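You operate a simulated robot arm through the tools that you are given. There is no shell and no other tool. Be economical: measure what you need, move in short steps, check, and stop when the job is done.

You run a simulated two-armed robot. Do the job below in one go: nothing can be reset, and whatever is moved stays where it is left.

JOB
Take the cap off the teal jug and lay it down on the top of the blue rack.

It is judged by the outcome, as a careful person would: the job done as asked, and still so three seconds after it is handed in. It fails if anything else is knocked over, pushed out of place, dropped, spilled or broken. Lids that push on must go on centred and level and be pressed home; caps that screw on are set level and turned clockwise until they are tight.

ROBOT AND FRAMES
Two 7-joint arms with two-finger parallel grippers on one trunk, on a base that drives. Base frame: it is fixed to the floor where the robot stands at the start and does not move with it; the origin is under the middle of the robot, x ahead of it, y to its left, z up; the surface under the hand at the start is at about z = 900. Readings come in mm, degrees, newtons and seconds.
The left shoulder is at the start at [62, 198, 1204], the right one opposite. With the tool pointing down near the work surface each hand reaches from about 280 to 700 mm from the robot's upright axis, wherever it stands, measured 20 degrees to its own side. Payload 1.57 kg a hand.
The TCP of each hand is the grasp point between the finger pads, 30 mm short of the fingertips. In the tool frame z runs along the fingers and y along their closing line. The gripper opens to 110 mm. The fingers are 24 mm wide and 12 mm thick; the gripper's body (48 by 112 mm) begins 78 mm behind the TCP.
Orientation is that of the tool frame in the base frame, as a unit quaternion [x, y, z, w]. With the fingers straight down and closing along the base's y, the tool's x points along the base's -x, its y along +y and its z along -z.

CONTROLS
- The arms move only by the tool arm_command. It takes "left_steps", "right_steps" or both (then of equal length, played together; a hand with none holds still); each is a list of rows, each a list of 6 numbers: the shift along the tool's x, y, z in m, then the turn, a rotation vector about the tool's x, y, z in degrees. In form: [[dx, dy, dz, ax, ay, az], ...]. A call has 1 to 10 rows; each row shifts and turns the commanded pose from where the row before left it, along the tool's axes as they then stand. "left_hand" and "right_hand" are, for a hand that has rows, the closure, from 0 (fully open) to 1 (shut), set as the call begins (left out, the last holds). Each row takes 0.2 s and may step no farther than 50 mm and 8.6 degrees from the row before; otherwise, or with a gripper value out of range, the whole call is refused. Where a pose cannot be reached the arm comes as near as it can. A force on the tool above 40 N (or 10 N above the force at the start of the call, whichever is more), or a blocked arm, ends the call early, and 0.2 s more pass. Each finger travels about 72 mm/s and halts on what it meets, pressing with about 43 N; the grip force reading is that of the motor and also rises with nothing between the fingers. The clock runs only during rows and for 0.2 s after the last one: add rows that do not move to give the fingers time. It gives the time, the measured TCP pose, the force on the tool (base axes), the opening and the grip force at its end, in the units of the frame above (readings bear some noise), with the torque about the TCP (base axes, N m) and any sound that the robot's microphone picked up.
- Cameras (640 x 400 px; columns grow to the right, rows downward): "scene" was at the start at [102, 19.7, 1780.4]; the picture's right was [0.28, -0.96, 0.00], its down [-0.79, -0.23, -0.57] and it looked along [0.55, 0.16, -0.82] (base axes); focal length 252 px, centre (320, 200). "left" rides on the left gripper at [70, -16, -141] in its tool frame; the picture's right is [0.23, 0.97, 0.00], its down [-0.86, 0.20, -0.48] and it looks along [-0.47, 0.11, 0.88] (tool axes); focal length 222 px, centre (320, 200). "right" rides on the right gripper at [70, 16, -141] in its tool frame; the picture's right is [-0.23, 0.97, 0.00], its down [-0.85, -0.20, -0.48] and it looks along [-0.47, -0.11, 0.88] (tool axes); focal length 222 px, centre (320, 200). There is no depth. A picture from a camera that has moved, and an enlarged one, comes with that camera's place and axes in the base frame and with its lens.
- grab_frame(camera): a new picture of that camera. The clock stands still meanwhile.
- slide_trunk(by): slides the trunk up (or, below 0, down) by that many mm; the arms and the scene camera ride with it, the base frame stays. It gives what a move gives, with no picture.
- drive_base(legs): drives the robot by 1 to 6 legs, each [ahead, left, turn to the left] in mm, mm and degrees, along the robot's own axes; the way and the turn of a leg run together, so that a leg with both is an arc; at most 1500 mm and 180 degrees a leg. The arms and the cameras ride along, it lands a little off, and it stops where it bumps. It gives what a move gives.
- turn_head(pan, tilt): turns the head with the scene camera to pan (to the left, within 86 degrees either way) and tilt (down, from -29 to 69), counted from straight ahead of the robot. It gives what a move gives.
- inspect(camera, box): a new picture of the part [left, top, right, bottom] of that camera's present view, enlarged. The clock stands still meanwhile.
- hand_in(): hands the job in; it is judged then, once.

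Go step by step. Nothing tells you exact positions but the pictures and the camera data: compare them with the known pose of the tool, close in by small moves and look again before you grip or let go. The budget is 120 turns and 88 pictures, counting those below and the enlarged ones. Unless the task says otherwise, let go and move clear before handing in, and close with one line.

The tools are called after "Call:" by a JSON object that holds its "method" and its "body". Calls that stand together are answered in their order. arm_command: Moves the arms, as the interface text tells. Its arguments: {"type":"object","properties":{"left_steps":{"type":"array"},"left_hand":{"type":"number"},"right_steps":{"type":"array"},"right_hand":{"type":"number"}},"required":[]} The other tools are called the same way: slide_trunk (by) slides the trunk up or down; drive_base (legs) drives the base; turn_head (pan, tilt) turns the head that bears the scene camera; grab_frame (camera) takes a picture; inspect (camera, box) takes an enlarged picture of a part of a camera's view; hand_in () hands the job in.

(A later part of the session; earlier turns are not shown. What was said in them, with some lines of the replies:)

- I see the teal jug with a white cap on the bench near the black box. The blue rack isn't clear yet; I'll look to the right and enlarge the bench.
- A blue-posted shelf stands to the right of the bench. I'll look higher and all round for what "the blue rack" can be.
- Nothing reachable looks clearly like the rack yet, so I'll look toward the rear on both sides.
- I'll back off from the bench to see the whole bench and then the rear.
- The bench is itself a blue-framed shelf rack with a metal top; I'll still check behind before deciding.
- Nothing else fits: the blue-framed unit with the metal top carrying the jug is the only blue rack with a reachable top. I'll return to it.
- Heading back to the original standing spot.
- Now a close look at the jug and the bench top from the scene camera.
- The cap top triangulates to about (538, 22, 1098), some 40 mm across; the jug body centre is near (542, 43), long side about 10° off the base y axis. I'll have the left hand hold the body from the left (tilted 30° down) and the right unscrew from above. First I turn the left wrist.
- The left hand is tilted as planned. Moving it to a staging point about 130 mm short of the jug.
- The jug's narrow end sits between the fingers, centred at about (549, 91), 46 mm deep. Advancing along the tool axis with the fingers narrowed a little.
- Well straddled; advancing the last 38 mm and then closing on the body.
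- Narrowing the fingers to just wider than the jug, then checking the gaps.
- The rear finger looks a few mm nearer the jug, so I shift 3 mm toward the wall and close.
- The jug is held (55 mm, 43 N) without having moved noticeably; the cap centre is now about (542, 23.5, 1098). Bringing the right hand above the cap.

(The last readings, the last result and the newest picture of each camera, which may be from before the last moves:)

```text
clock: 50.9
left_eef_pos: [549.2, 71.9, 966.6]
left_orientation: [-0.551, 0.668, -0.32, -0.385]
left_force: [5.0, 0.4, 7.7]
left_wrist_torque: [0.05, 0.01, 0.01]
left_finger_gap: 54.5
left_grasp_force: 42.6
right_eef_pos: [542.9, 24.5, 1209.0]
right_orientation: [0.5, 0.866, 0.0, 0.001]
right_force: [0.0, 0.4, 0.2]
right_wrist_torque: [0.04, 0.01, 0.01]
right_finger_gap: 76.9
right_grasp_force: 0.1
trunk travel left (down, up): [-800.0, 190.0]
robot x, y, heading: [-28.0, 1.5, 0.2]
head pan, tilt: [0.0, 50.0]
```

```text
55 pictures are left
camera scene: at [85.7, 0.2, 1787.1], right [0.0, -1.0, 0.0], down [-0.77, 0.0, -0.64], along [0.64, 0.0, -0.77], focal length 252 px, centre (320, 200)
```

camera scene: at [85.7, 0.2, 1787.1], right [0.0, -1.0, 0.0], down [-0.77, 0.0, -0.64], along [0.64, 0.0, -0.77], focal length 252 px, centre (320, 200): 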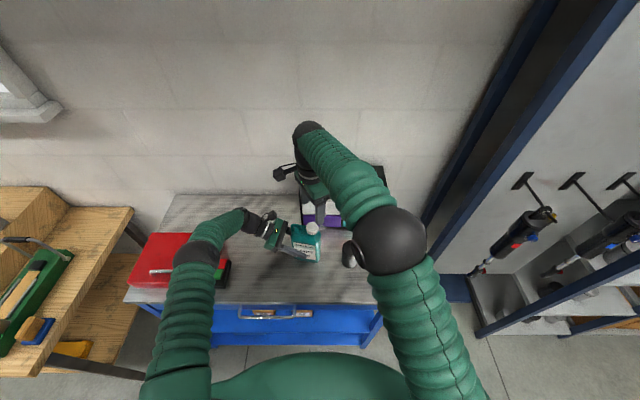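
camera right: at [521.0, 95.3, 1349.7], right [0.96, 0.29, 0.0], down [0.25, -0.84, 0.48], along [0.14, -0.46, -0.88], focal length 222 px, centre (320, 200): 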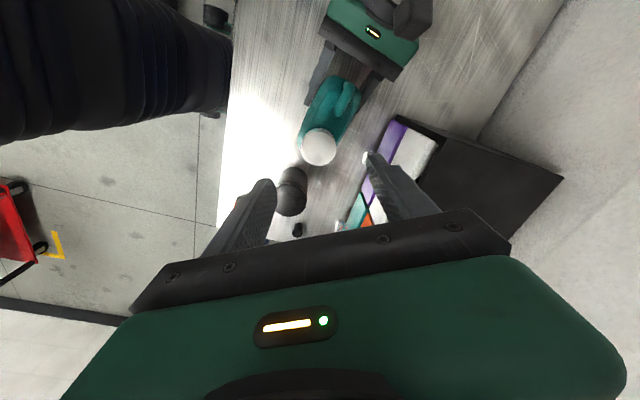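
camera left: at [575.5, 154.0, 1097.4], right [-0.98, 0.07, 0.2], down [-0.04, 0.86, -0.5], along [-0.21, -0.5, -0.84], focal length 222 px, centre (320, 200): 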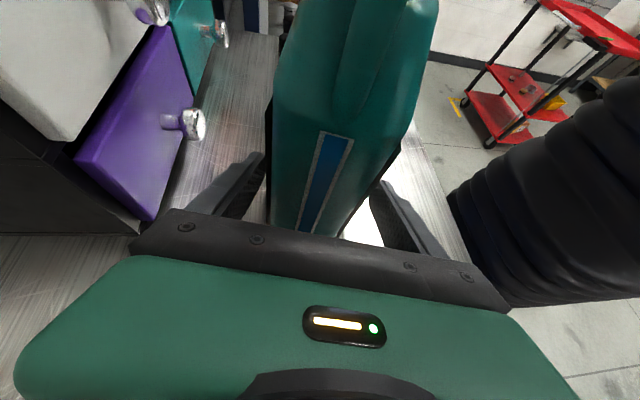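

The cap lies below the right hand. Descending 65 mm, tips still above the cap, and re-measuring.

Call:
{"method": "arm_command", "body": {"right_steps": [[0, 0, 0.02, 0, 0, 0], [0, 0, 0.02, 0, 0, 0], [0, 0, 0.02, 0, 0, 0], [0, 0, 0.005, 0, 0, 0]]}}

Call:
{"method": "inspect", "body": {"camera": "right", "box": [200, 80, 440, 260]}}

Call:
{"method": "inspect", "body": {"camera": "left", "box": [160, 0, 460, 200]}}

Call:
{"method": "inspect", "body": {"camera": "scene", "box": [260, 180, 380, 270]}}

```text
clock: 51.9
left_eef_pos: [548.2, 72.2, 966.3]
left_orientation: [-0.551, 0.668, -0.319, -0.386]
left_force: [4.6, 1.8, 8.0]
left_wrist_torque: [0.03, 0.06, -0.05]
left_finger_gap: 54.3
left_grasp_force: 43.2
right_eef_pos: [543.0, 25.4, 1144.2]
right_orientation: [0.499, 0.867, 0.001, 0.002]
right_force: [0.6, -0.9, -0.6]
right_wrist_torque: [-0.02, 0.01, -0.03]
right_finger_gap: 76.7
right_grasp_force: 0.0
trunk travel left (down, up): [-800.0, 190.0]
robot x, y, heading: [-26.7, -5.0, 0.0]
head pan, tilt: [0.0, 50.0]
```

```text
2.22 times, centred on (320, 170) of right
camera zoom: at [521.2, 95.3, 1284.6], right [0.96, 0.29, 0.0], down [0.26, -0.84, 0.48], along [0.14, -0.46, -0.88], focal length 494 px, centre (320, 267)
```

zoom: 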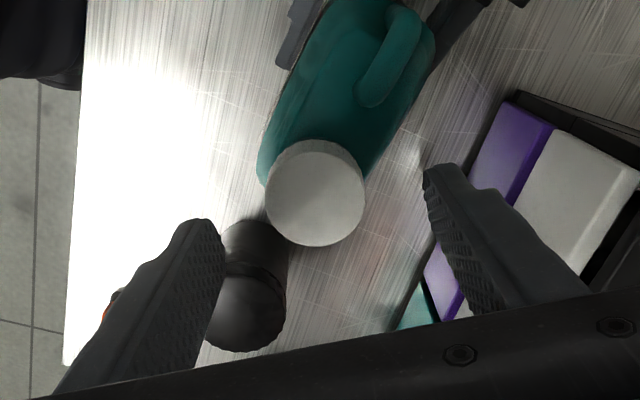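

```text
2.00 times, centred on (310, 100) of left
camera zoom: at [580.9, 154.0, 1096.9], right [-0.98, 0.07, 0.19], down [-0.04, 0.86, -0.5], along [-0.2, -0.5, -0.84], focal length 444 px, centre (340, 400)
```

zoom: 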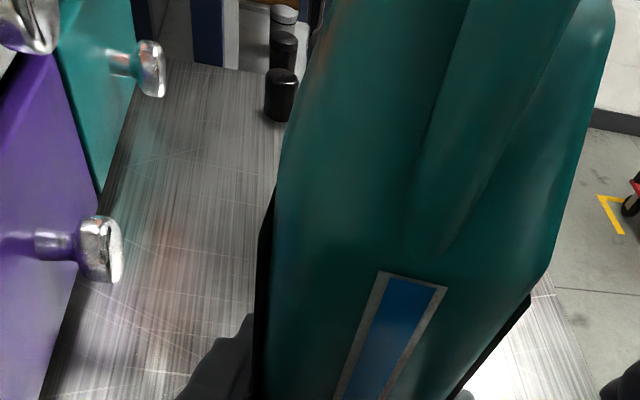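

```text
4.44 times, centred on (320, 225) of scene
camera zoom: at [85.5, 0.4, 1787.1], right [0.0, -1.0, 0.0], down [-0.77, 0.0, -0.64], along [0.64, 0.0, -0.77], focal length 1121 px, centre (320, 89)
```

zoom: 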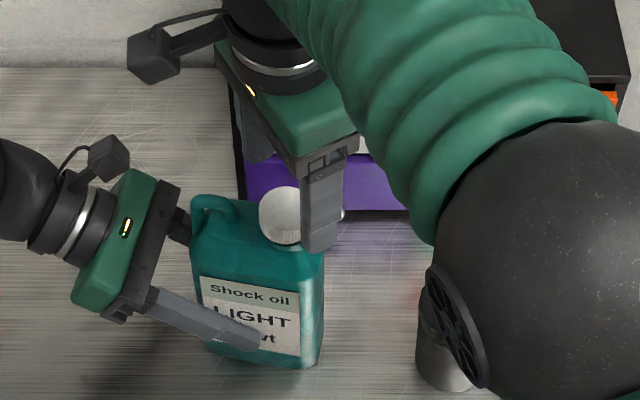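

Cap at about (540.5, 26.5) by combining views. Small centering shift and descend so the tips reach about z 1082 beside the cap.

Call:
{"method": "arm_command", "body": {"right_steps": [[0.0025, -0.0014, 0, 0, 0, 0], [0, 0, 0.012, 0, 0, 0], [0, 0, 0.012, 0, 0, 0], [0, 0, 0.008, 0, 0, 0]]}}

Call:
{"method": "inspect", "body": {"camera": "right", "box": [200, 80, 440, 260]}}

Call:
{"method": "inspect", "body": {"camera": "scene", "box": [260, 180, 380, 270]}}

```text
clock: 52.9
left_eef_pos: [549.1, 71.7, 965.5]
left_orientation: [-0.551, 0.667, -0.32, -0.386]
left_force: [4.2, 2.0, 8.3]
left_wrist_torque: [-0.07, 0.15, -0.02]
left_finger_gap: 54.4
left_grasp_force: 43.1
right_eef_pos: [540.4, 27.1, 1113.0]
right_orientation: [0.499, 0.867, 0.0, 0.001]
right_force: [0.1, 1.6, -0.1]
right_wrist_torque: [0.02, 0.0, 0.03]
right_finger_gap: 77.1
right_grasp_force: 0.0
trunk travel left (down, up): [-800.0, 190.0]
robot x, y, heading: [-24.2, -0.8, 0.2]
head pan, tilt: [0.0, 50.0]
```

```text
2.22 times, centred on (320, 170) of right
camera zoom: at [519.0, 96.5, 1252.3], right [0.96, 0.29, 0.0], down [0.26, -0.84, 0.48], along [0.14, -0.46, -0.88], focal length 494 px, centre (320, 267)
```

zoom: 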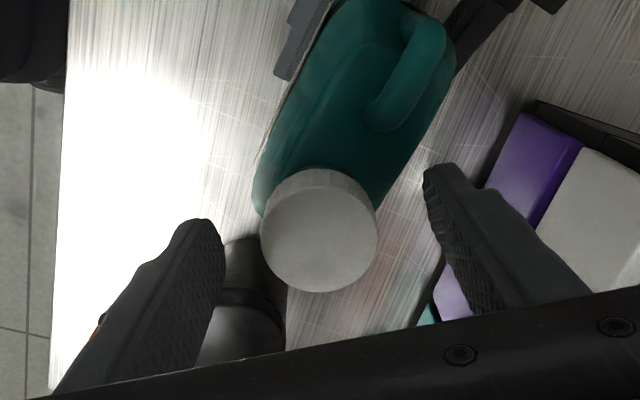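

```text
4.44 times, centred on (320, 225) of scene
camera zoom: at [85.4, 0.5, 1787.1], right [0.0, -1.0, 0.0], down [-0.77, 0.0, -0.64], along [0.64, 0.0, -0.77], focal length 1121 px, centre (320, 89)
```

zoom: 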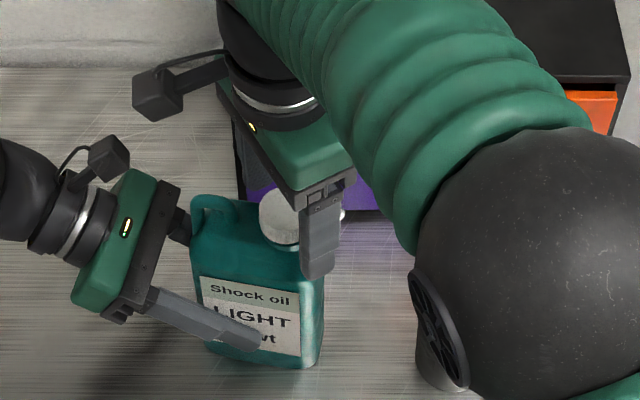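

Cap is centred on the grasp point. Closing the right fingers on it.

Call:
{"method": "arm_command", "body": {"right_steps": [[0, 0, 0, 0, 0, 0], [0, 0, 0, 0, 0, 0], [0, 0, 0, 0, 0, 0]], "right_hand": 1.0}}

Call:
{"method": "inspect", "body": {"camera": "right", "box": [200, 80, 440, 260]}}

```text
clock: 53.7
left_eef_pos: [548.4, 71.8, 965.4]
left_orientation: [-0.551, 0.668, -0.32, -0.385]
left_force: [2.2, 2.0, 8.2]
left_wrist_torque: [-0.07, 0.02, -0.05]
left_finger_gap: 54.7
left_grasp_force: 42.9
right_eef_pos: [540.4, 26.6, 1112.0]
right_orientation: [0.499, 0.867, 0.0, 0.002]
right_force: [0.6, 0.6, 0.0]
right_wrist_torque: [0.01, 0.01, -0.02]
right_finger_gap: 37.1
right_grasp_force: 42.7
trunk travel left (down, up): [-800.0, 190.0]
robot x, y, heading: [-28.7, 1.9, 0.5]
head pan, tilt: [0.0, 50.0]
```

```text
2.22 times, centred on (320, 170) of right
camera zoom: at [518.9, 96.5, 1252.5], right [0.96, 0.29, 0.0], down [0.26, -0.84, 0.48], along [0.14, -0.46, -0.88], focal length 494 px, centre (320, 267)
```

zoom: 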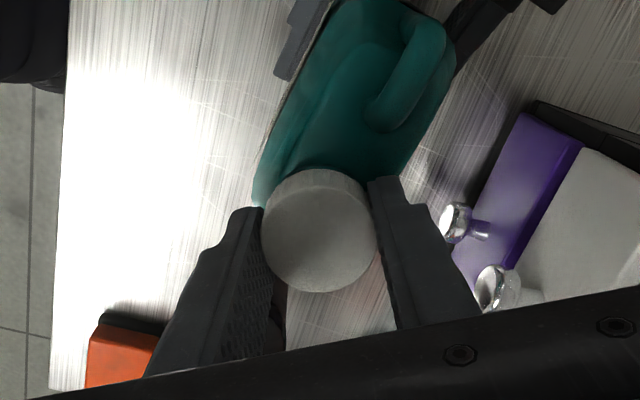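

Grip is firm. Trying counter-clockwise turning (negative about tool z), watching torque.

Call:
{"method": "arm_command", "body": {"right_steps": [[0, 0, 0, 0, 0, -6], [0, 0, 0, 0, 0, -6], [0, 0, 0, 0, 0, -6], [0, 0, 0, 0, 0, -6], [0, 0, 0, 0, 0, -6]]}}

Call:
{"method": "inspect", "body": {"camera": "right", "box": [200, 80, 440, 260]}}

```text
clock: 54.9
left_eef_pos: [548.9, 71.2, 967.6]
left_orientation: [-0.551, 0.668, -0.32, -0.385]
left_force: [0.0, -3.1, 9.9]
left_wrist_torque: [0.61, -0.48, -0.15]
left_finger_gap: 54.6
left_grasp_force: 43.1
right_eef_pos: [540.6, 26.4, 1113.2]
right_orientation: [0.256, 0.967, 0.0, 0.002]
right_force: [4.6, 6.3, -1.1]
right_wrist_torque: [0.12, -0.1, -0.01]
right_finger_gap: 37.1
right_grasp_force: 43.1
trunk travel left (down, up): [-800.0, 190.0]
robot x, y, heading: [-27.5, 0.1, 0.3]
head pan, tilt: [0.0, 50.0]
```

```text
2.22 times, centred on (320, 170) of right
camera zoom: at [487.5, 76.9, 1252.9], right [0.68, 0.73, 0.0], down [0.64, -0.6, 0.48], along [0.35, -0.33, -0.88], focal length 494 px, centre (320, 267)
```

zoom: 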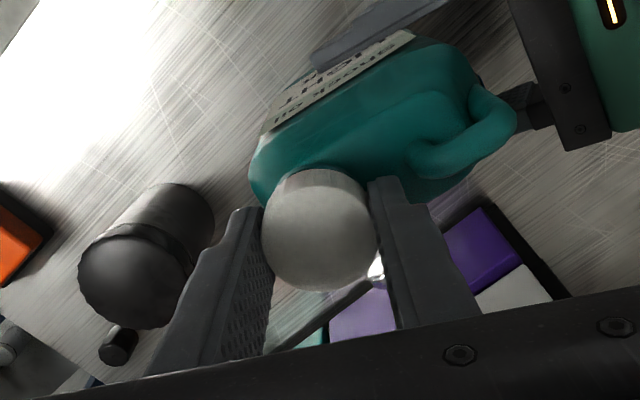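

The cap turns easily and the jug stays put. Continuing another 80° with a trace of lift.

Call:
{"method": "arm_command", "body": {"right_steps": [[0, 0, -0.0001, 0, 0, -8], [0, 0, -0.0001, 0, 0, -8], [0, 0, -0.0001, 0, 0, -8], [0, 0, -0.0001, 0, 0, -8], [0, 0, -0.0001, 0, 0, -8], [0, 0, -0.0001, 0, 0, -8], [0, 0, -0.0001, 0, 0, -8], [0, 0, -0.0001, 0, 0, -8], [0, 0, -0.0001, 0, 0, -8], [0, 0, -0.0001, 0, 0, -8]]}}

Call:
{"method": "inspect", "body": {"camera": "right", "box": [200, 80, 440, 260]}}

```text
clock: 57.1
left_eef_pos: [549.6, 71.0, 966.7]
left_orientation: [-0.551, 0.668, -0.32, -0.386]
left_force: [-8.8, -8.5, 12.5]
left_wrist_torque: [0.7, -0.9, -0.3]
left_finger_gap: 54.5
left_grasp_force: 43.0
right_eef_pos: [539.9, 27.3, 1114.9]
right_orientation: [-0.426, 0.905, 0.0, 0.001]
right_force: [10.8, 11.8, -3.4]
right_wrist_torque: [0.26, -0.34, -0.01]
right_finger_gap: 36.9
right_grasp_force: 43.1
trunk travel left (down, up): [-800.0, 190.0]
robot x, y, heading: [-28.6, 2.1, 0.0]
head pan, tilt: [0.0, 50.0]
```

```text
2.22 times, centred on (320, 170) of right
camera zoom: at [481.8, -14.5, 1254.4], right [-0.61, 0.8, 0.0], down [0.7, 0.53, 0.48], along [0.38, 0.29, -0.88], focal length 494 px, centre (320, 267)
```

zoom: 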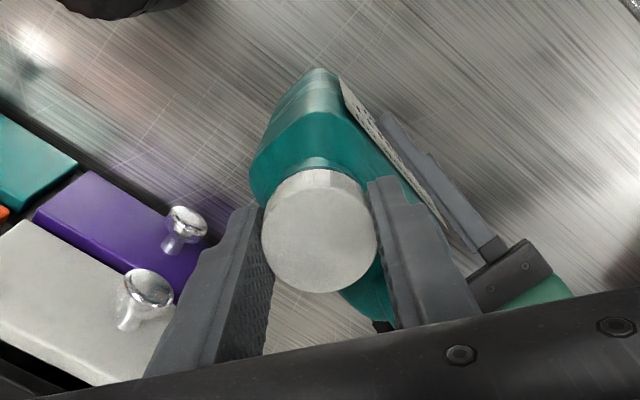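

About 110° turned; side force is building from slight eccentricity. Regrasping: open slightly, turn back 120°, nudge +1 mm in x and y, and close again.

Call:
{"method": "arm_command", "body": {"right_steps": [[0, 0, 0, 0, 0, 0], [0, 0, 0, 0, 0, 0], [0, 0, 0, 0, 0, 8.5], [0, 0, 0, 0, 0, 8.5], [0, 0, 0, 0, 0, 8.5], [0, 0, 0, 0, 0, 8.5], [0, 0, 0, 0, 0, 8.5], [0, 0, 0, 0, 0, 8.5], [0, 0, 0, 0, 0, 8.5], [0, 0, 0, 0, 0, 8.5]], "right_hand": 0.45}}

Call:
{"method": "arm_command", "body": {"right_steps": [[0, 0, 0, 0, 0, 8.5], [0, 0, 0, 0, 0, 8.5], [0, 0, 0, 0, 0, 8.5], [0, 0, 0, 0, 0, 8.5], [0, 0, 0, 0, 0, 8.5], [0, 0, 0, 0, 0, 8.5]]}}

Call:
{"method": "inspect", "body": {"camera": "right", "box": [200, 80, 440, 260]}}

```text
clock: 59.3
left_eef_pos: [549.2, 72.8, 965.8]
left_orientation: [-0.551, 0.667, -0.32, -0.385]
left_force: [0.2, 1.2, 5.9]
left_wrist_torque: [-0.54, 0.33, -0.01]
left_finger_gap: 54.8
left_grasp_force: 42.4
right_eef_pos: [538.9, 26.3, 1114.6]
right_orientation: [0.156, 0.988, 0.0, 0.0]
right_force: [-0.2, -0.6, -0.5]
right_wrist_torque: [0.01, 0.02, 0.02]
right_finger_gap: 60.5
right_grasp_force: 0.2
trunk travel left (down, up): [-800.0, 190.0]
robot x, y, heading: [-25.4, 2.0, 0.4]
head pan, tilt: [0.0, 50.0]
```

```text
clock: 60.7
left_eef_pos: [548.6, 71.4, 965.6]
left_orientation: [-0.551, 0.668, -0.32, -0.386]
left_force: [1.4, 1.2, 6.0]
left_wrist_torque: [-0.45, 0.35, -0.04]
left_finger_gap: 54.7
left_grasp_force: 43.0
right_eef_pos: [540.1, 28.1, 1113.9]
right_orientation: [0.567, 0.824, 0.0, 0.001]
right_force: [-1.1, -0.5, 0.0]
right_wrist_torque: [0.0, -0.03, -0.01]
right_finger_gap: 60.5
right_grasp_force: 0.0
trunk travel left (down, up): [-800.0, 190.0]
robot x, y, heading: [-29.9, -3.2, 0.2]
head pan, tilt: [0.0, 50.0]
```

```text
2.22 times, centred on (320, 170) of right
camera zoom: at [529.3, 99.8, 1254.3], right [0.99, 0.14, 0.0], down [0.12, -0.87, 0.48], along [0.07, -0.47, -0.88], focal length 494 px, centre (320, 267)
```

zoom: 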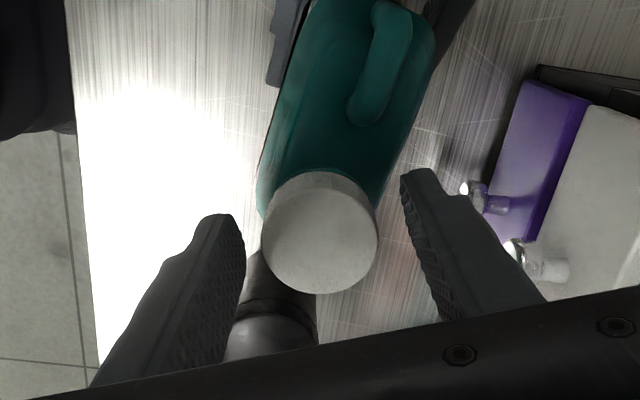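

Centering is still good. Closing and turning again counter-clockwise.

Call:
{"method": "arm_command", "body": {"right_steps": [[0, 0.0007, 0, 0, 0, 0], [0, 0, 0, 0, 0, 0], [0, 0, 0, 0, 0, 0], [0, 0, -0.0001, 0, 0, -8], [0, 0, -0.0001, 0, 0, -8], [0, 0, -0.0001, 0, 0, -8], [0, 0, -0.0001, 0, 0, -8], [0, 0, -0.0001, 0, 0, -8], [0, 0, -0.0001, 0, 0, -8], [0, 0, -0.0001, 0, 0, -8]], "right_hand": 1.0}}

Call:
{"method": "arm_command", "body": {"right_steps": [[0, 0, -0.0001, 0, 0, -8], [0, 0, -0.0001, 0, 0, -8], [0, 0, -0.0001, 0, 0, -8], [0, 0, -0.0001, 0, 0, -8], [0, 0, -0.0001, 0, 0, -8], [0, 0, -0.0001, 0, 0, -8], [0, 0, -0.0001, 0, 0, -8]]}}

Call:
{"method": "inspect", "body": {"camera": "right", "box": [200, 80, 440, 260]}}

```text
clock: 62.9
left_eef_pos: [549.3, 72.0, 966.3]
left_orientation: [-0.551, 0.668, -0.319, -0.385]
left_force: [4.1, 0.2, 1.7]
left_wrist_torque: [-0.04, 0.78, 0.18]
left_finger_gap: 54.6
left_grasp_force: 42.3
right_eef_pos: [539.9, 26.8, 1114.0]
right_orientation: [0.111, 0.994, -0.001, 0.002]
right_force: [-3.8, 2.9, 1.9]
right_wrist_torque: [0.06, 0.07, -0.01]
right_finger_gap: 36.8
right_grasp_force: 43.1
trunk travel left (down, up): [-800.0, 190.0]
robot x, y, heading: [-29.0, -0.1, 0.6]
head pan, tilt: [0.0, 50.0]
```

```text
clock: 64.5
left_eef_pos: [548.9, 71.3, 966.3]
left_orientation: [-0.551, 0.668, -0.319, -0.385]
left_force: [2.7, -3.8, 2.8]
left_wrist_torque: [0.67, 0.36, 0.18]
left_finger_gap: 54.7
left_grasp_force: 42.8
right_eef_pos: [540.6, 27.1, 1115.4]
right_orientation: [-0.37, 0.929, -0.001, 0.001]
right_force: [-2.5, 7.5, -1.4]
right_wrist_torque: [0.25, 0.01, -0.04]
right_finger_gap: 36.5
right_grasp_force: 42.4
trunk travel left (down, up): [-800.0, 190.0]
robot x, y, heading: [-27.8, 0.2, 0.4]
head pan, tilt: [0.0, 50.0]
```

```text
2.22 times, centred on (320, 170) of right
camera zoom: at [478.3, -7.4, 1255.7], right [-0.5, 0.86, 0.0], down [0.76, 0.44, 0.48], along [0.42, 0.24, -0.88], focal length 494 px, centre (320, 267)
```

zoom: 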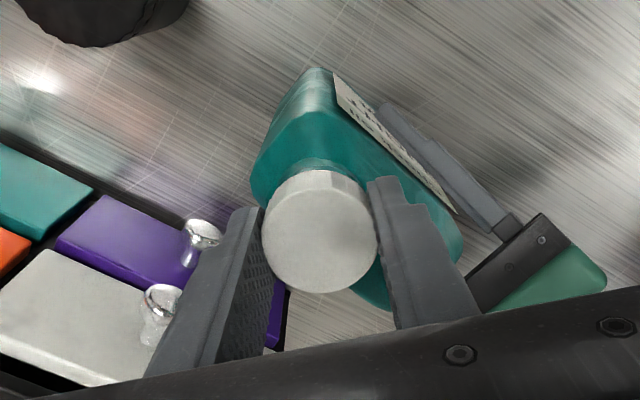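

About 220° turned in total. A gentle 2 mm lift to test whether the thread still holds.

Call:
{"method": "arm_command", "body": {"right_steps": [[0, 0, -0.001, 0, 0, 0], [0, 0, -0.001, 0, 0, 0]]}}

```text
clock: 65.1
left_eef_pos: [549.3, 71.1, 965.3]
left_orientation: [-0.551, 0.668, -0.319, -0.386]
left_force: [-0.6, -7.0, 6.9]
left_wrist_torque: [0.47, 0.38, 0.05]
left_finger_gap: 54.7
left_grasp_force: 43.1
right_eef_pos: [540.3, 26.3, 1116.2]
right_orientation: [-0.368, 0.93, -0.001, -0.001]
right_force: [-1.0, 6.7, -10.2]
right_wrist_torque: [0.25, -0.07, 0.02]
right_finger_gap: 36.3
right_grasp_force: 42.9
trunk travel left (down, up): [-800.0, 190.0]
robot x, y, heading: [-24.4, -1.4, 0.1]
head pan, tilt: [0.0, 50.0]
```

Still threaded (pull rises to 10 N). Undo that lift, regrasp and turn on.

Call:
{"method": "arm_command", "body": {"right_steps": [[0, 0, 0.0015, 0, 0, 0], [0, 0, 0, 0, 0, -8], [0, 0, 0, 0, 0, -8], [0, 0, 0, 0, 0, -8], [0, 0, 0, 0, 0, -8]]}}

Call:
{"method": "arm_command", "body": {"right_steps": [[0, 0, 0, 0, 0, 0], [0, 0, 0, 0, 0, 0], [0, 0, 0, 0, 0, 8.5], [0, 0, 0, 0, 0, 8.5], [0, 0, 0, 0, 0, 8.5], [0, 0, 0, 0, 0, 8.5], [0, 0, 0, 0, 0, 8.5], [0, 0, 0, 0, 0, 8.5], [0, 0, 0, 0, 0, 8.5], [0, 0, 0, 0, 0, 8.5]], "right_hand": 0.45}}

Call:
{"method": "arm_command", "body": {"right_steps": [[0, 0, 0, 0, 0, 8.5], [0, 0, 0, 0, 0, 8.5], [0, 0, 0, 0, 0, 8.5], [0, 0, 0, 0, 0, 8.5], [0, 0, 0, 0, 0, 8.5], [0, 0, 0, 0, 0, 8.5], [0, 0, 0, 0, 0, 8.5], [0, 0, 0, 0, 0, 8.5], [0, 0, 0, 0, 0, 8.5]]}}

Call:
{"method": "inspect", "body": {"camera": "right", "box": [200, 80, 440, 260]}}

```text
clock: 66.3
left_eef_pos: [550.2, 71.4, 966.5]
left_orientation: [-0.551, 0.668, -0.32, -0.386]
left_force: [6.1, -8.3, 2.7]
left_wrist_torque: [0.1, 0.59, 0.33]
left_finger_gap: 54.3
left_grasp_force: 43.2
right_eef_pos: [541.7, 25.6, 1115.4]
right_orientation: [-0.611, 0.792, -0.001, 0.001]
right_force: [-4.2, 6.9, -0.3]
right_wrist_torque: [0.25, 0.11, 0.0]
right_finger_gap: 36.7
right_grasp_force: 43.2
trunk travel left (down, up): [-800.0, 190.0]
robot x, y, heading: [-28.0, -2.1, 0.0]
head pan, tilt: [0.0, 50.0]
```

```text
clock: 68.5
left_eef_pos: [547.8, 71.6, 966.1]
left_orientation: [-0.551, 0.668, -0.319, -0.385]
left_force: [-0.1, 1.0, 3.9]
left_wrist_torque: [-0.49, 0.12, 0.01]
left_finger_gap: 54.4
left_grasp_force: 42.9
right_eef_pos: [540.4, 27.9, 1114.7]
right_orientation: [-0.061, 0.998, -0.001, 0.002]
right_force: [-0.6, 0.4, 0.5]
right_wrist_torque: [-0.01, 0.02, -0.04]
right_finger_gap: 60.5
right_grasp_force: 0.1
trunk travel left (down, up): [-800.0, 190.0]
robot x, y, heading: [-27.0, -5.8, 0.2]
head pan, tilt: [0.0, 50.0]
```

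```text
clock: 70.5
left_eef_pos: [549.5, 70.8, 966.6]
left_orientation: [-0.551, 0.668, -0.319, -0.386]
left_force: [0.1, 2.5, 2.4]
left_wrist_torque: [-0.33, 0.23, -0.09]
left_finger_gap: 54.2
left_grasp_force: 42.4
right_eef_pos: [540.7, 26.3, 1115.5]
right_orientation: [0.57, 0.822, 0.0, 0.001]
right_force: [-0.8, -0.4, 0.3]
right_wrist_torque: [0.0, -0.01, -0.01]
right_finger_gap: 60.8
right_grasp_force: 0.1
trunk travel left (down, up): [-800.0, 190.0]
robot x, y, heading: [-30.0, -2.2, 0.3]
head pan, tilt: [0.0, 50.0]
```

```text
2.22 times, centred on (320, 170) of right
camera zoom: at [531.0, 99.0, 1256.1], right [0.99, 0.13, 0.0], down [0.11, -0.87, 0.48], along [0.06, -0.48, -0.88], focal length 494 px, centre (320, 267)
```

zoom: 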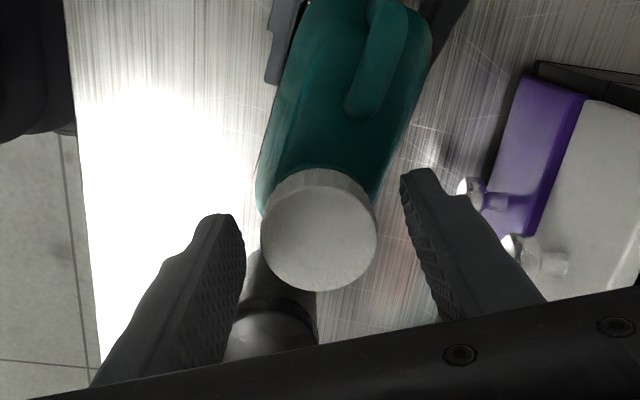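

Another full stroke of about 144°.

Call:
{"method": "arm_command", "body": {"right_steps": [[0, 0, 0, 0, 0, 0], [0, 0, 0, 0, 0, 0], [0, 0, 0, 0, 0, 0], [0, 0, -0.0001, 0, 0, -8], [0, 0, -0.0001, 0, 0, -8], [0, 0, -0.0001, 0, 0, -8], [0, 0, -0.0001, 0, 0, -8], [0, 0, -0.0001, 0, 0, -8], [0, 0, -0.0001, 0, 0, -8], [0, 0, -0.0001, 0, 0, -8]], "right_hand": 1.0}}

Call:
{"method": "arm_command", "body": {"right_steps": [[0, 0, -0.0001, 0, 0, -8], [0, 0, -0.0001, 0, 0, -8], [0, 0, -0.0001, 0, 0, -8], [0, 0, -0.0001, 0, 0, -8], [0, 0, -0.0001, 0, 0, -8], [0, 0, -0.0001, 0, 0, -8], [0, 0, -0.0001, 0, 0, -8], [0, 0, -0.0001, 0, 0, -8], [0, 0, -0.0001, 0, 0, -8], [0, 0, -0.0001, 0, 0, -8]]}}

Call:
{"method": "arm_command", "body": {"right_steps": [[0, 0, -0.001, 0, 0, 0], [0, 0, -0.001, 0, 0, 0]]}}

```text
clock: 72.7
left_eef_pos: [547.8, 71.6, 965.6]
left_orientation: [-0.55, 0.668, -0.32, -0.386]
left_force: [-1.9, 0.9, 2.0]
left_wrist_torque: [-0.21, 0.24, -0.15]
left_finger_gap: 54.7
left_grasp_force: 43.2
right_eef_pos: [540.4, 25.8, 1117.0]
right_orientation: [0.115, 0.993, 0.0, 0.001]
right_force: [-0.1, 0.6, 0.5]
right_wrist_torque: [0.0, 0.0, 0.0]
right_finger_gap: 36.7
right_grasp_force: 42.9
trunk travel left (down, up): [-800.0, 190.0]
robot x, y, heading: [-31.2, -3.3, 0.4]
head pan, tilt: [0.0, 50.0]
```

```text
clock: 74.9
left_eef_pos: [547.8, 71.4, 965.7]
left_orientation: [-0.552, 0.667, -0.32, -0.385]
left_force: [-3.2, 0.8, 1.0]
left_wrist_torque: [0.1, 0.16, -0.17]
left_finger_gap: 54.4
left_grasp_force: 42.9
right_eef_pos: [540.8, 27.3, 1117.1]
right_orientation: [-0.55, 0.835, -0.001, 0.001]
right_force: [0.5, 1.4, 0.3]
right_wrist_torque: [0.03, -0.05, -0.02]
right_finger_gap: 36.7
right_grasp_force: 43.2
trunk travel left (down, up): [-800.0, 190.0]
robot x, y, heading: [-25.2, -1.1, -0.1]
head pan, tilt: [0.0, 50.0]
```

```text
clock: 75.5
left_eef_pos: [549.9, 71.7, 965.5]
left_orientation: [-0.55, 0.668, -0.319, -0.386]
left_force: [-1.2, -0.7, 1.8]
left_wrist_torque: [0.15, 0.21, -0.08]
left_finger_gap: 54.4
left_grasp_force: 43.0
right_eef_pos: [540.5, 26.8, 1119.4]
right_orientation: [-0.55, 0.835, -0.001, 0.001]
right_force: [0.6, 2.3, -0.9]
right_wrist_torque: [0.04, 0.0, 0.02]
right_finger_gap: 36.8
right_grasp_force: 43.0
trunk travel left (down, up): [-800.0, 190.0]
robot x, y, heading: [-26.8, -1.7, 0.1]
head pan, tilt: [0.0, 50.0]
```

No resistance now, so the thread is off. Lifting straight up.

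Call:
{"method": "arm_command", "body": {"right_steps": [[0, 0, -0.003, 0, 0, 0], [0, 0, -0.005, 0, 0, 0], [0, 0, -0.008, 0, 0, 0], [0, 0, -0.02, 0, 0, 0], [0, 0, -0.03, 0, 0, 0], [0, 0, -0.03, 0, 0, 0]]}}

Call:
{"method": "grab_frame", "body": {"camera": "right"}}

Call:
{"method": "inspect", "body": {"camera": "scene", "box": [200, 160, 400, 300]}}

```text
clock: 76.9
left_eef_pos: [548.6, 71.1, 965.7]
left_orientation: [-0.551, 0.668, -0.319, -0.386]
left_force: [-0.3, -0.9, 0.2]
left_wrist_torque: [-0.29, 0.19, 0.08]
left_finger_gap: 54.5
left_grasp_force: 42.5
right_eef_pos: [541.5, 25.1, 1215.2]
right_orientation: [-0.55, 0.835, -0.001, 0.001]
right_force: [0.1, 0.6, -1.2]
right_wrist_torque: [0.02, -0.03, -0.01]
right_finger_gap: 36.9
right_grasp_force: 42.6
trunk travel left (down, up): [-800.0, 190.0]
robot x, y, heading: [-25.5, -1.8, 0.2]
head pan, tilt: [0.0, 50.0]
```

```text
43 pictures are left
camera right: at [498.1, -31.6, 1355.2], right [-0.8, 0.59, 0.0], down [0.52, 0.71, 0.48], along [0.29, 0.38, -0.88], focal length 222 px, centre (320, 200)
```

right: 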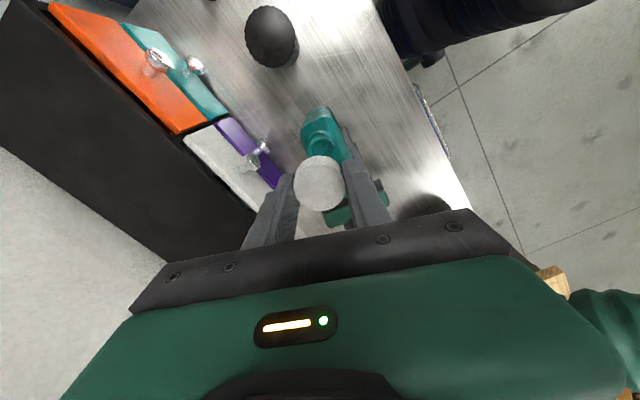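

```text
2.86 times, centred on (300, 230) of scene
camera zoom: at [85.6, -0.6, 1787.0], right [0.0, -1.0, 0.0], down [-0.77, 0.0, -0.64], along [0.64, 0.0, -0.77], focal length 721 px, centre (377, 114)
```

zoom: 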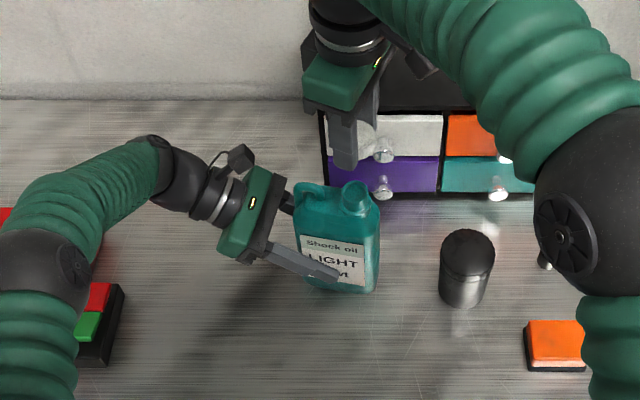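

The cap is off and held, the jug stands undisturbed. I'll turn the right hand square and move it over the free bench-top area in front-right of the jug, near (445, −40).

Call:
{"method": "arm_command", "body": {"right_steps": [[0, 0, 0, 0, 0, 8.4], [0, 0, 0, 0, 0, 8.4], [0, 0, 0, 0, 0, 8.4], [0, 0, 0, 0, 0, 8.4], [0, 0, 0, 0, 0, 8.4], [0, 0, 0, 0, 0, 8.4], [0, 0, 0, 0, 0, 8.4], [0, 0, 0, 0, 0, 8]]}}

Call:
{"method": "arm_command", "body": {"right_steps": [[0.032, -0.022, 0, 0, 0, 0], [0.032, -0.022, 0, 0, 0, 0], [0.032, -0.022, 0, 0, 0, 0], [0, 0, 0.04, 0, 0, 0], [0, 0, 0.04, 0, 0, 0], [0, 0, 0.04, 0, 0, 0], [0, 0, 0.04, 0, 0, 0], [0, 0, 0.04, 0, 0, 0]]}}

Call:
{"method": "grab_frame", "body": {"camera": "right"}}

Call:
{"method": "inspect", "body": {"camera": "scene", "box": [220, 180, 420, 320]}}

```text
clock: 78.7
left_eef_pos: [549.7, 71.1, 965.5]
left_orientation: [-0.551, 0.668, -0.319, -0.385]
left_force: [0.0, -0.4, 1.3]
left_wrist_torque: [-0.19, 0.16, 0.02]
left_finger_gap: 54.4
left_grasp_force: 43.5
right_eef_pos: [541.6, 27.2, 1215.4]
right_orientation: [0.002, 1.0, 0.0, 0.001]
right_force: [-1.0, -1.0, -0.7]
right_wrist_torque: [-0.02, 0.0, -0.02]
right_finger_gap: 36.8
right_grasp_force: 42.9
trunk travel left (down, up): [-800.0, 190.0]
robot x, y, heading: [-27.2, 1.2, 0.4]
head pan, tilt: [0.0, 50.0]
```

```text
clock: 80.5
left_eef_pos: [548.7, 71.0, 965.9]
left_orientation: [-0.551, 0.668, -0.319, -0.385]
left_force: [-0.1, 0.2, -0.7]
left_wrist_torque: [-0.25, 0.17, -0.05]
left_finger_gap: 54.7
left_grasp_force: 43.1
right_eef_pos: [446.3, -39.1, 1016.9]
right_orientation: [0.001, 1.0, 0.0, 0.002]
right_force: [1.4, 0.5, 0.1]
right_wrist_torque: [-0.01, 0.03, 0.0]
right_finger_gap: 36.9
right_grasp_force: 43.0
trunk travel left (down, up): [-800.0, 190.0]
robot x, y, heading: [-25.1, -0.5, 0.2]
head pan, tilt: [0.0, 50.0]
```

```text
41 pictures are left
camera right: at [375.4, -20.9, 1156.9], right [0.23, 0.97, 0.0], down [0.85, -0.2, 0.48], along [0.47, -0.11, -0.88], focal length 222 px, centre (320, 200)
```

right: 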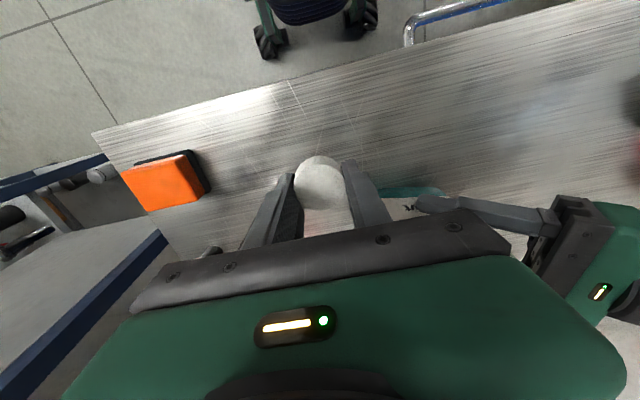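

```text
2.86 times, centred on (320, 250) of scene
camera zoom: at [85.9, -0.9, 1787.1], right [0.0, -1.0, 0.0], down [-0.77, 0.0, -0.64], along [0.64, 0.0, -0.77], focal length 721 px, centre (320, 57)
```

zoom: 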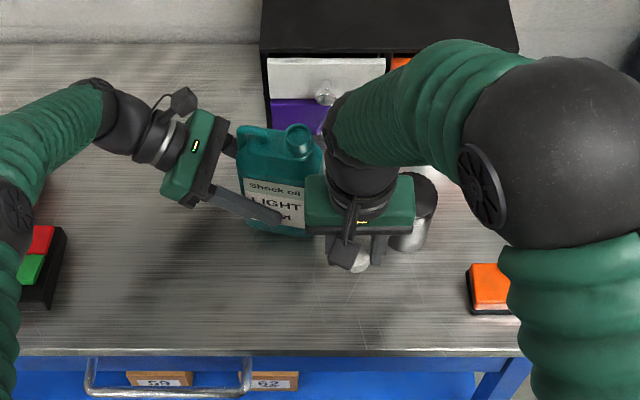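

Clear spot. Lowering to about 10 mm above contact, then in small steps.

Call:
{"method": "arm_command", "body": {"right_steps": [[0, 0, 0.025, 0, 0, 0], [0, 0, 0.025, 0, 0, 0], [0, 0, 0.017, 0, 0, 0], [0, 0, 0.003, 0, 0, 0], [0, 0, 0.002, 0, 0, 0]]}}

Call:
{"method": "inspect", "body": {"camera": "right", "box": [220, 100, 420, 260]}}

```text
clock: 81.7
left_eef_pos: [548.3, 71.7, 965.2]
left_orientation: [-0.552, 0.668, -0.319, -0.384]
left_force: [-1.0, -1.2, 0.5]
left_wrist_torque: [-0.17, 0.19, 0.02]
left_finger_gap: 54.6
left_grasp_force: 43.5
right_eef_pos: [446.3, -40.0, 943.7]
right_orientation: [0.0, 1.0, 0.0, 0.001]
right_force: [0.8, 0.0, 0.3]
right_wrist_torque: [-0.02, -0.03, 0.02]
right_finger_gap: 36.7
right_grasp_force: 43.1
trunk travel left (down, up): [-800.0, 190.0]
robot x, y, heading: [-28.7, -2.2, 0.3]
head pan, tilt: [0.0, 50.0]
```

```text
2.50 times, centred on (320, 180) of right
camera zoom: at [375.0, -22.2, 1083.9], right [0.23, 0.97, 0.0], down [0.85, -0.2, 0.48], along [0.47, -0.11, -0.88], focal length 555 px, centre (320, 250)
```

zoom: 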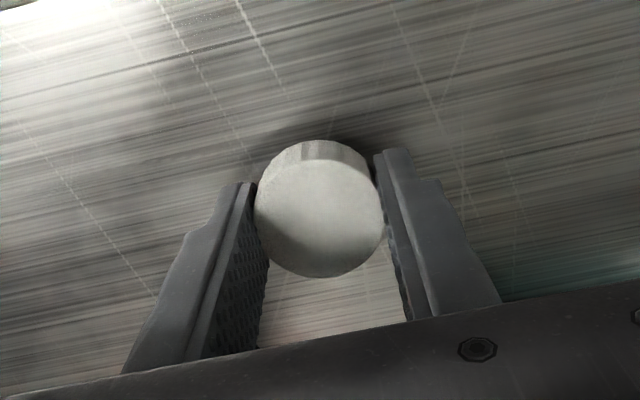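

Near the surface; stepping down 1.5 mm per row, which ends when contact force shows.

Call:
{"method": "arm_command", "body": {"right_steps": [[0, 0, 0.0015, 0, 0, 0], [0, 0, 0.0015, 0, 0, 0], [0, 0, 0.0015, 0, 0, 0]]}}

Call:
{"method": "arm_command", "body": {"right_steps": [[0, 0, 0.0015, 0, 0, 0], [0, 0, 0.0015, 0, 0, 0]]}}

```text
clock: 82.5
left_eef_pos: [549.5, 71.1, 964.5]
left_orientation: [-0.551, 0.668, -0.319, -0.385]
left_force: [-1.6, 0.1, -0.7]
left_wrist_torque: [-0.05, 0.25, -0.02]
left_finger_gap: 54.4
left_grasp_force: 43.0
right_eef_pos: [445.1, -39.5, 938.7]
right_orientation: [0.001, 1.0, 0.0, 0.001]
right_force: [0.8, -0.7, -0.6]
right_wrist_torque: [0.0, -0.01, -0.04]
right_finger_gap: 36.8
right_grasp_force: 43.1
trunk travel left (down, up): [-800.0, 190.0]
robot x, y, heading: [-30.1, -3.2, 0.3]
head pan, tilt: [0.0, 50.0]
```

```text
clock: 83.1
left_eef_pos: [548.4, 71.5, 965.1]
left_orientation: [-0.551, 0.668, -0.319, -0.385]
left_force: [-1.3, -0.3, 0.2]
left_wrist_torque: [-0.04, 0.21, -0.03]
left_finger_gap: 54.3
left_grasp_force: 43.9
right_eef_pos: [445.0, -39.5, 935.1]
right_orientation: [0.001, 1.0, 0.0, 0.0]
right_force: [0.7, 0.5, -1.2]
right_wrist_torque: [0.03, -0.04, 0.01]
right_finger_gap: 36.5
right_grasp_force: 42.8
trunk travel left (down, up): [-800.0, 190.0]
robot x, y, heading: [-24.1, -4.8, 0.1]
head pan, tilt: [0.0, 50.0]
```

Call:
{"method": "arm_command", "body": {"right_steps": [[0, 0, 0.0015, 0, 0, 0], [0, 0, 0.001, 0, 0, 0]]}}

Call:
{"method": "arm_command", "body": {"right_steps": [[0, 0, 0.001, 0, 0, 0], [0, 0, 0.001, 0, 0, 0]]}}

Call:
{"method": "inspect", "body": {"camera": "right", "box": [220, 100, 420, 260]}}

```text
clock: 83.7
left_eef_pos: [549.0, 71.2, 965.7]
left_orientation: [-0.552, 0.668, -0.319, -0.384]
left_force: [-1.5, -0.3, -0.3]
left_wrist_torque: [0.03, 0.25, -0.01]
left_finger_gap: 54.7
left_grasp_force: 43.2
right_eef_pos: [444.3, -38.9, 934.3]
right_orientation: [0.002, 1.0, 0.001, 0.002]
right_force: [-0.8, -1.3, 0.2]
right_wrist_torque: [0.01, 0.02, 0.0]
right_finger_gap: 37.0
right_grasp_force: 43.1
trunk travel left (down, up): [-800.0, 190.0]
robot x, y, heading: [-25.5, 0.2, 0.1]
head pan, tilt: [0.0, 50.0]
```

```text
clock: 84.3
left_eef_pos: [549.0, 70.8, 965.5]
left_orientation: [-0.551, 0.668, -0.32, -0.385]
left_force: [-2.0, -0.1, -0.6]
left_wrist_torque: [0.04, 0.22, 0.02]
left_finger_gap: 54.3
left_grasp_force: 43.1
right_eef_pos: [444.7, -39.0, 931.5]
right_orientation: [0.002, 1.0, 0.001, 0.001]
right_force: [-0.2, 0.0, 0.2]
right_wrist_torque: [-0.01, 0.03, 0.01]
right_finger_gap: 37.0
right_grasp_force: 43.1
trunk travel left (down, up): [-800.0, 190.0]
robot x, y, heading: [-29.3, 1.5, 0.4]
head pan, tilt: [0.0, 50.0]
```

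```text
2.50 times, centred on (320, 180) of right
camera zoom: at [374.7, -21.4, 1071.4], right [0.23, 0.97, 0.0], down [0.85, -0.2, 0.48], along [0.47, -0.11, -0.88], focal length 555 px, centre (320, 250)
```

zoom: 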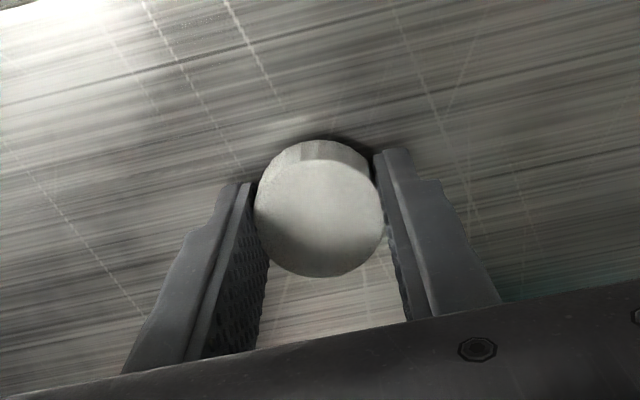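

Still no contact at 931.5; continuing in 1 mm steps.

Call:
{"method": "arm_command", "body": {"right_steps": [[0, 0, 0.001, 0, 0, 0], [0, 0, 0.001, 0, 0, 0]]}}

Call:
{"method": "arm_command", "body": {"right_steps": [[0, 0, 0.001, 0, 0, 0], [0, 0, 0.001, 0, 0, 0]]}}

```text
clock: 84.9
left_eef_pos: [548.1, 71.2, 964.4]
left_orientation: [-0.551, 0.668, -0.319, -0.385]
left_force: [0.5, -1.8, 0.6]
left_wrist_torque: [-0.01, 0.02, 0.05]
left_finger_gap: 54.5
left_grasp_force: 43.2
right_eef_pos: [444.7, -39.9, 930.4]
right_orientation: [0.001, 1.0, 0.0, 0.001]
right_force: [-2.7, -0.6, 8.2]
right_wrist_torque: [0.15, 0.15, 0.02]
right_finger_gap: 36.8
right_grasp_force: 42.9
trunk travel left (down, up): [-800.0, 190.0]
robot x, y, heading: [-25.0, -2.5, 0.6]
head pan, tilt: [0.0, 50.0]
```

```text
clock: 85.5
left_eef_pos: [546.6, 71.0, 967.5]
left_orientation: [-0.551, 0.668, -0.32, -0.384]
left_force: [-0.7, -0.2, -0.1]
left_wrist_torque: [0.12, -0.05, -0.04]
left_finger_gap: 54.8
left_grasp_force: 43.4
right_eef_pos: [444.2, -39.1, 930.0]
right_orientation: [0.001, 1.0, 0.0, 0.004]
right_force: [0.6, -2.5, 40.2]
right_wrist_torque: [-0.21, 0.42, 0.19]
right_finger_gap: 36.8
right_grasp_force: 42.7
trunk travel left (down, up): [-800.0, 190.0]
robot x, y, heading: [-24.6, -0.8, 0.2]
head pan, tilt: [0.0, 50.0]
```

Contact made. Easing up 2 mm of command to relieve the press, then opening.

Call:
{"method": "arm_command", "body": {"right_steps": [[0, 0, -0.001, 0, 0, 0], [0, 0, -0.0005, 0, 0, 0]]}}

Call:
{"method": "arm_command", "body": {"right_steps": [[0, 0, 0, 0, 0, 0], [0, 0, 0, 0, 0, 0]], "right_hand": 0.4}}

Call:
{"method": "inspect", "body": {"camera": "right", "box": [220, 100, 420, 260]}}

```text
clock: 86.1
left_eef_pos: [547.3, 70.5, 968.0]
left_orientation: [-0.551, 0.667, -0.321, -0.384]
left_force: [0.3, 0.6, 0.2]
left_wrist_torque: [0.14, 0.01, 0.01]
left_finger_gap: 54.7
left_grasp_force: 43.3
right_eef_pos: [445.1, -39.3, 929.9]
right_orientation: [0.0, 1.0, 0.001, 0.003]
right_force: [3.6, -3.8, 43.5]
right_wrist_torque: [-0.11, 0.4, 0.33]
right_finger_gap: 37.0
right_grasp_force: 42.9
trunk travel left (down, up): [-800.0, 190.0]
robot x, y, heading: [-26.4, 1.8, 0.1]
head pan, tilt: [0.0, 50.0]
```

```text
clock: 86.7
left_eef_pos: [546.2, 73.0, 966.1]
left_orientation: [-0.551, 0.667, -0.321, -0.385]
left_force: [-0.3, 0.7, -0.7]
left_wrist_torque: [0.09, 0.0, 0.0]
left_finger_gap: 54.6
left_grasp_force: 43.1
right_eef_pos: [444.3, -35.6, 930.7]
right_orientation: [0.0, 1.0, -0.001, 0.003]
right_force: [3.0, -4.6, 43.4]
right_wrist_torque: [1.33, 0.38, 0.47]
right_finger_gap: 63.0
right_grasp_force: 0.0
trunk travel left (down, up): [-800.0, 190.0]
robot x, y, heading: [-26.7, 2.1, 0.2]
head pan, tilt: [0.0, 50.0]
```

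```text
2.50 times, centred on (320, 180) of right
camera zoom: at [373.4, -18.3, 1070.2], right [0.23, 0.97, 0.0], down [0.85, -0.2, 0.48], along [0.47, -0.11, -0.88], focal length 555 px, centre (320, 250)
```

zoom: 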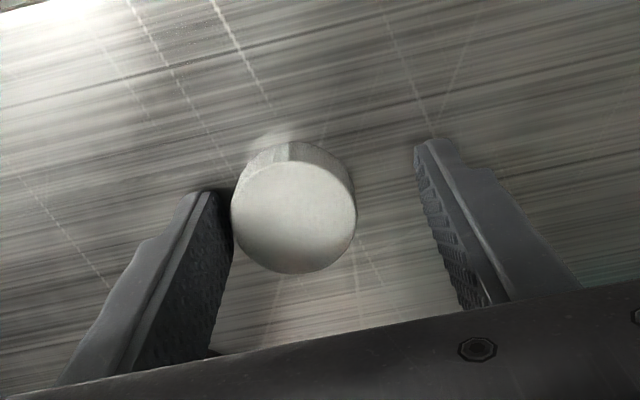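

The cap stands free; the fingertips press on the bench, so I raise the hand straight up.

Call:
{"method": "arm_command", "body": {"right_steps": [[0, 0, -0.004, 0, 0, 0], [0, 0, -0.004, 0, 0, 0], [0, 0, -0.004, 0, 0, 0]], "right_hand": 0.25}}

Call:
{"method": "inspect", "body": {"camera": "right", "box": [220, 100, 420, 260]}}

```text
clock: 87.5
left_eef_pos: [548.6, 73.1, 965.9]
left_orientation: [-0.551, 0.668, -0.319, -0.385]
left_force: [-0.5, -2.7, 0.5]
left_wrist_torque: [0.11, 0.08, 0.06]
left_finger_gap: 54.1
left_grasp_force: 42.9
right_eef_pos: [443.7, -37.9, 939.7]
right_orientation: [0.001, 1.0, -0.001, -0.001]
right_force: [-0.2, -0.3, -0.1]
right_wrist_torque: [-0.03, 0.02, -0.02]
right_finger_gap: 82.5
right_grasp_force: 0.0
trunk travel left (down, up): [-800.0, 190.0]
robot x, y, heading: [-23.8, 1.8, 0.2]
head pan, tilt: [0.0, 50.0]
```

```text
2.50 times, centred on (320, 180) of right
camera zoom: at [374.3, -19.7, 1080.3], right [0.23, 0.97, 0.0], down [0.85, -0.2, 0.48], along [0.47, -0.11, -0.88], focal length 555 px, centre (320, 250)
```

zoom: 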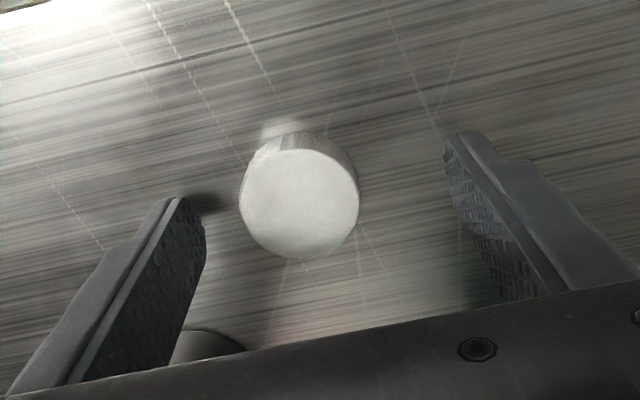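

Cap rests flat on the bench top. Raising the right hand clear, then releasing the jug.

Call:
{"method": "arm_command", "body": {"right_steps": [[0, 0, -0.03, 0, 0, 0], [0, 0, -0.045, 0, 0, 0], [0, 0, -0.045, 0, 0, 0], [0, 0, -0.045, 0, 0, 0], [0, 0, -0.045, 0, 0, 0], [0, 0, -0.045, 0, 0, 0], [0.02, -0.04, -0.02, 0, 0, 0], [0.02, -0.045, 0, 0, 0, 0], [0.02, -0.045, 0, 0, 0, 0]]}}

Call:
{"method": "arm_command", "body": {"left_steps": [[0, 0, 0, 0, 0, 0], [0, 0, 0, 0, 0, 0], [0, 0, 0, 0, 0, 0]], "left_hand": 0.3}}

Call:
{"method": "inspect", "body": {"camera": "scene", "box": [240, 190, 400, 300]}}

Call:
{"method": "inspect", "body": {"camera": "left", "box": [160, 80, 480, 280]}}

```text
clock: 89.5
left_eef_pos: [549.2, 70.2, 965.8]
left_orientation: [-0.552, 0.668, -0.319, -0.384]
left_force: [0.5, 1.1, 0.7]
left_wrist_torque: [-0.08, 0.12, -0.04]
left_finger_gap: 54.3
left_grasp_force: 43.0
right_eef_pos: [385.1, -172.3, 1212.6]
right_orientation: [0.001, 1.0, 0.001, 0.001]
right_force: [-0.8, 0.3, 0.4]
right_wrist_torque: [-0.01, -0.03, 0.0]
right_finger_gap: 82.5
right_grasp_force: 0.0
trunk travel left (down, up): [-800.0, 190.0]
robot x, y, heading: [-24.2, -1.3, 0.0]
head pan, tilt: [0.0, 50.0]
```

```text
clock: 90.3
left_eef_pos: [550.1, 70.5, 965.0]
left_orientation: [-0.552, 0.668, -0.319, -0.384]
left_force: [-0.1, 0.1, 0.0]
left_wrist_torque: [-0.03, 0.01, 0.01]
left_finger_gap: 77.0
left_grasp_force: 0.1
right_eef_pos: [385.7, -170.8, 1212.5]
right_orientation: [0.001, 1.0, 0.0, 0.001]
right_force: [0.0, 0.0, -0.7]
right_wrist_torque: [-0.02, -0.03, -0.04]
right_finger_gap: 82.8
right_grasp_force: 0.0
trunk travel left (down, up): [-800.0, 190.0]
robot x, y, heading: [-24.6, 2.6, 0.1]
head pan, tilt: [0.0, 50.0]
```

```text
3.64 times, centred on (320, 245) of scene
camera zoom: at [85.0, -1.5, 1787.1], right [0.0, -1.0, 0.0], down [-0.77, 0.0, -0.64], along [0.64, 0.0, -0.77], focal length 917 px, centre (320, 36)
```

zoom: 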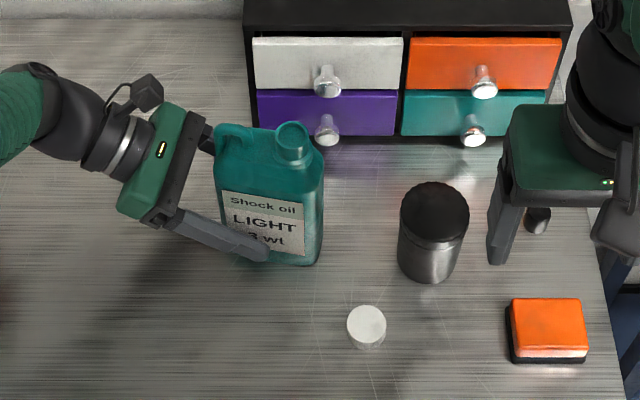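

```text
2.00 times, centred on (320, 180) of left
camera zoom: at [581.0, 153.0, 1096.8], right [-0.98, 0.07, 0.2], down [-0.04, 0.86, -0.5], along [-0.21, -0.5, -0.84], focal length 444 px, centre (320, 240)
```

zoom: 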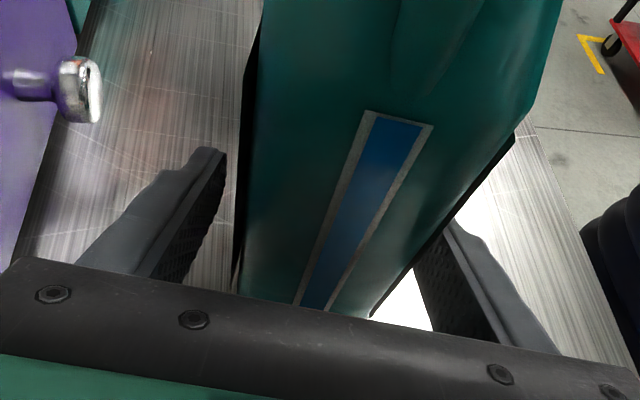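

The cap lies flat on the rack top, the jug stands upright and free. Backing the left hand out along its axis.

Call:
{"method": "arm_command", "body": {"left_steps": [[0, 0, -0.015, 0, 0, 0], [0, 0, -0.02, 0, 0, 0], [0, 0, -0.025, 0, 0, 0], [0, 0, -0.025, 0, 0, 0], [0, 0, -0.025, 0, 0, 0], [0, 0, -0.025, 0, 0, 0], [0.03, 0, -0.02, 0, 0, 0], [0.03, 0, -0.01, 0, 0, 0]]}}

Call:
{"method": "grab_frame", "body": {"camera": "scene"}}

Call:
{"method": "inspect", "body": {"camera": "scene", "box": [240, 190, 400, 300]}}

```text
clock: 92.1
left_eef_pos: [570.2, 178.9, 1101.6]
left_orientation: [-0.551, 0.668, -0.319, -0.385]
left_force: [-0.1, 0.3, -0.1]
left_wrist_torque: [0.02, 0.03, 0.0]
left_finger_gap: 77.2
left_grasp_force: 0.1
right_eef_pos: [384.6, -171.3, 1214.5]
right_orientation: [0.001, 1.0, 0.0, 0.002]
right_force: [0.4, 0.0, -0.5]
right_wrist_torque: [0.01, -0.03, -0.02]
right_finger_gap: 82.4
right_grasp_force: 0.0
trunk travel left (down, up): [-800.0, 190.0]
robot x, y, heading: [-26.2, 0.3, 0.3]
head pan, tilt: [0.0, 50.0]
```

```text
33 pictures are left
camera scene: at [82.9, -1.8, 1787.1], right [0.0, -1.0, 0.0], down [-0.77, 0.0, -0.64], along [0.64, 0.0, -0.77], focal length 252 px, centre (320, 200)
```

scene: 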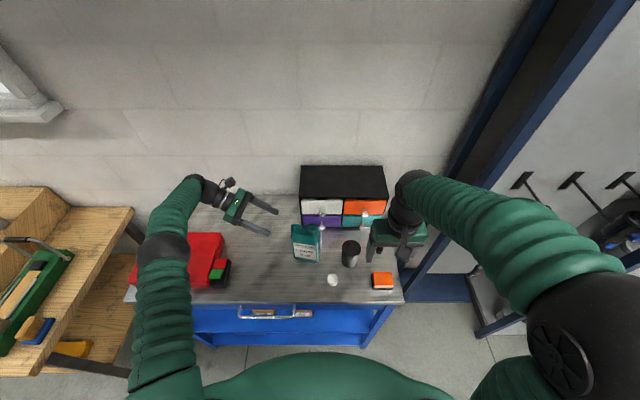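

```text
3.64 times, centred on (320, 245) of scene
camera zoom: at [82.9, -1.8, 1787.1], right [0.0, -1.0, 0.0], down [-0.77, 0.0, -0.64], along [0.64, 0.0, -0.77], focal length 917 px, centre (320, 36)
```

zoom: 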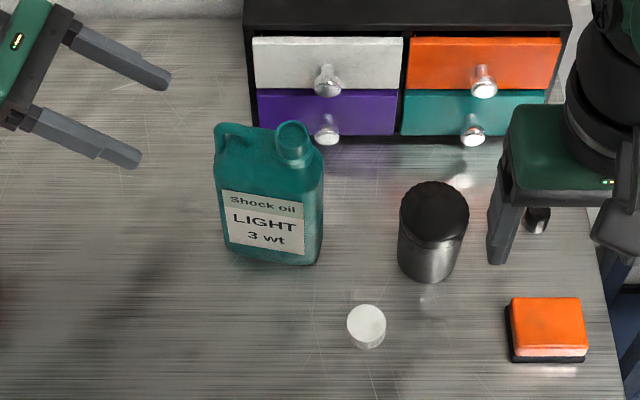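

Both hands are clear, the jug stands open and upright where it was, and the cap lies flat on the rack's top. Handing in.

Call:
{"method": "hand_in", "body": {}}

```text
The job is handed in.
```

I unscrewed the jug's cap and laid it flat on the metal top of the blue unit the jug stands on. I took that unit to be the blue rack, since it was the only blue one with a top I could readily reach. The jug is upright where it was, and nothing else was disturbed.
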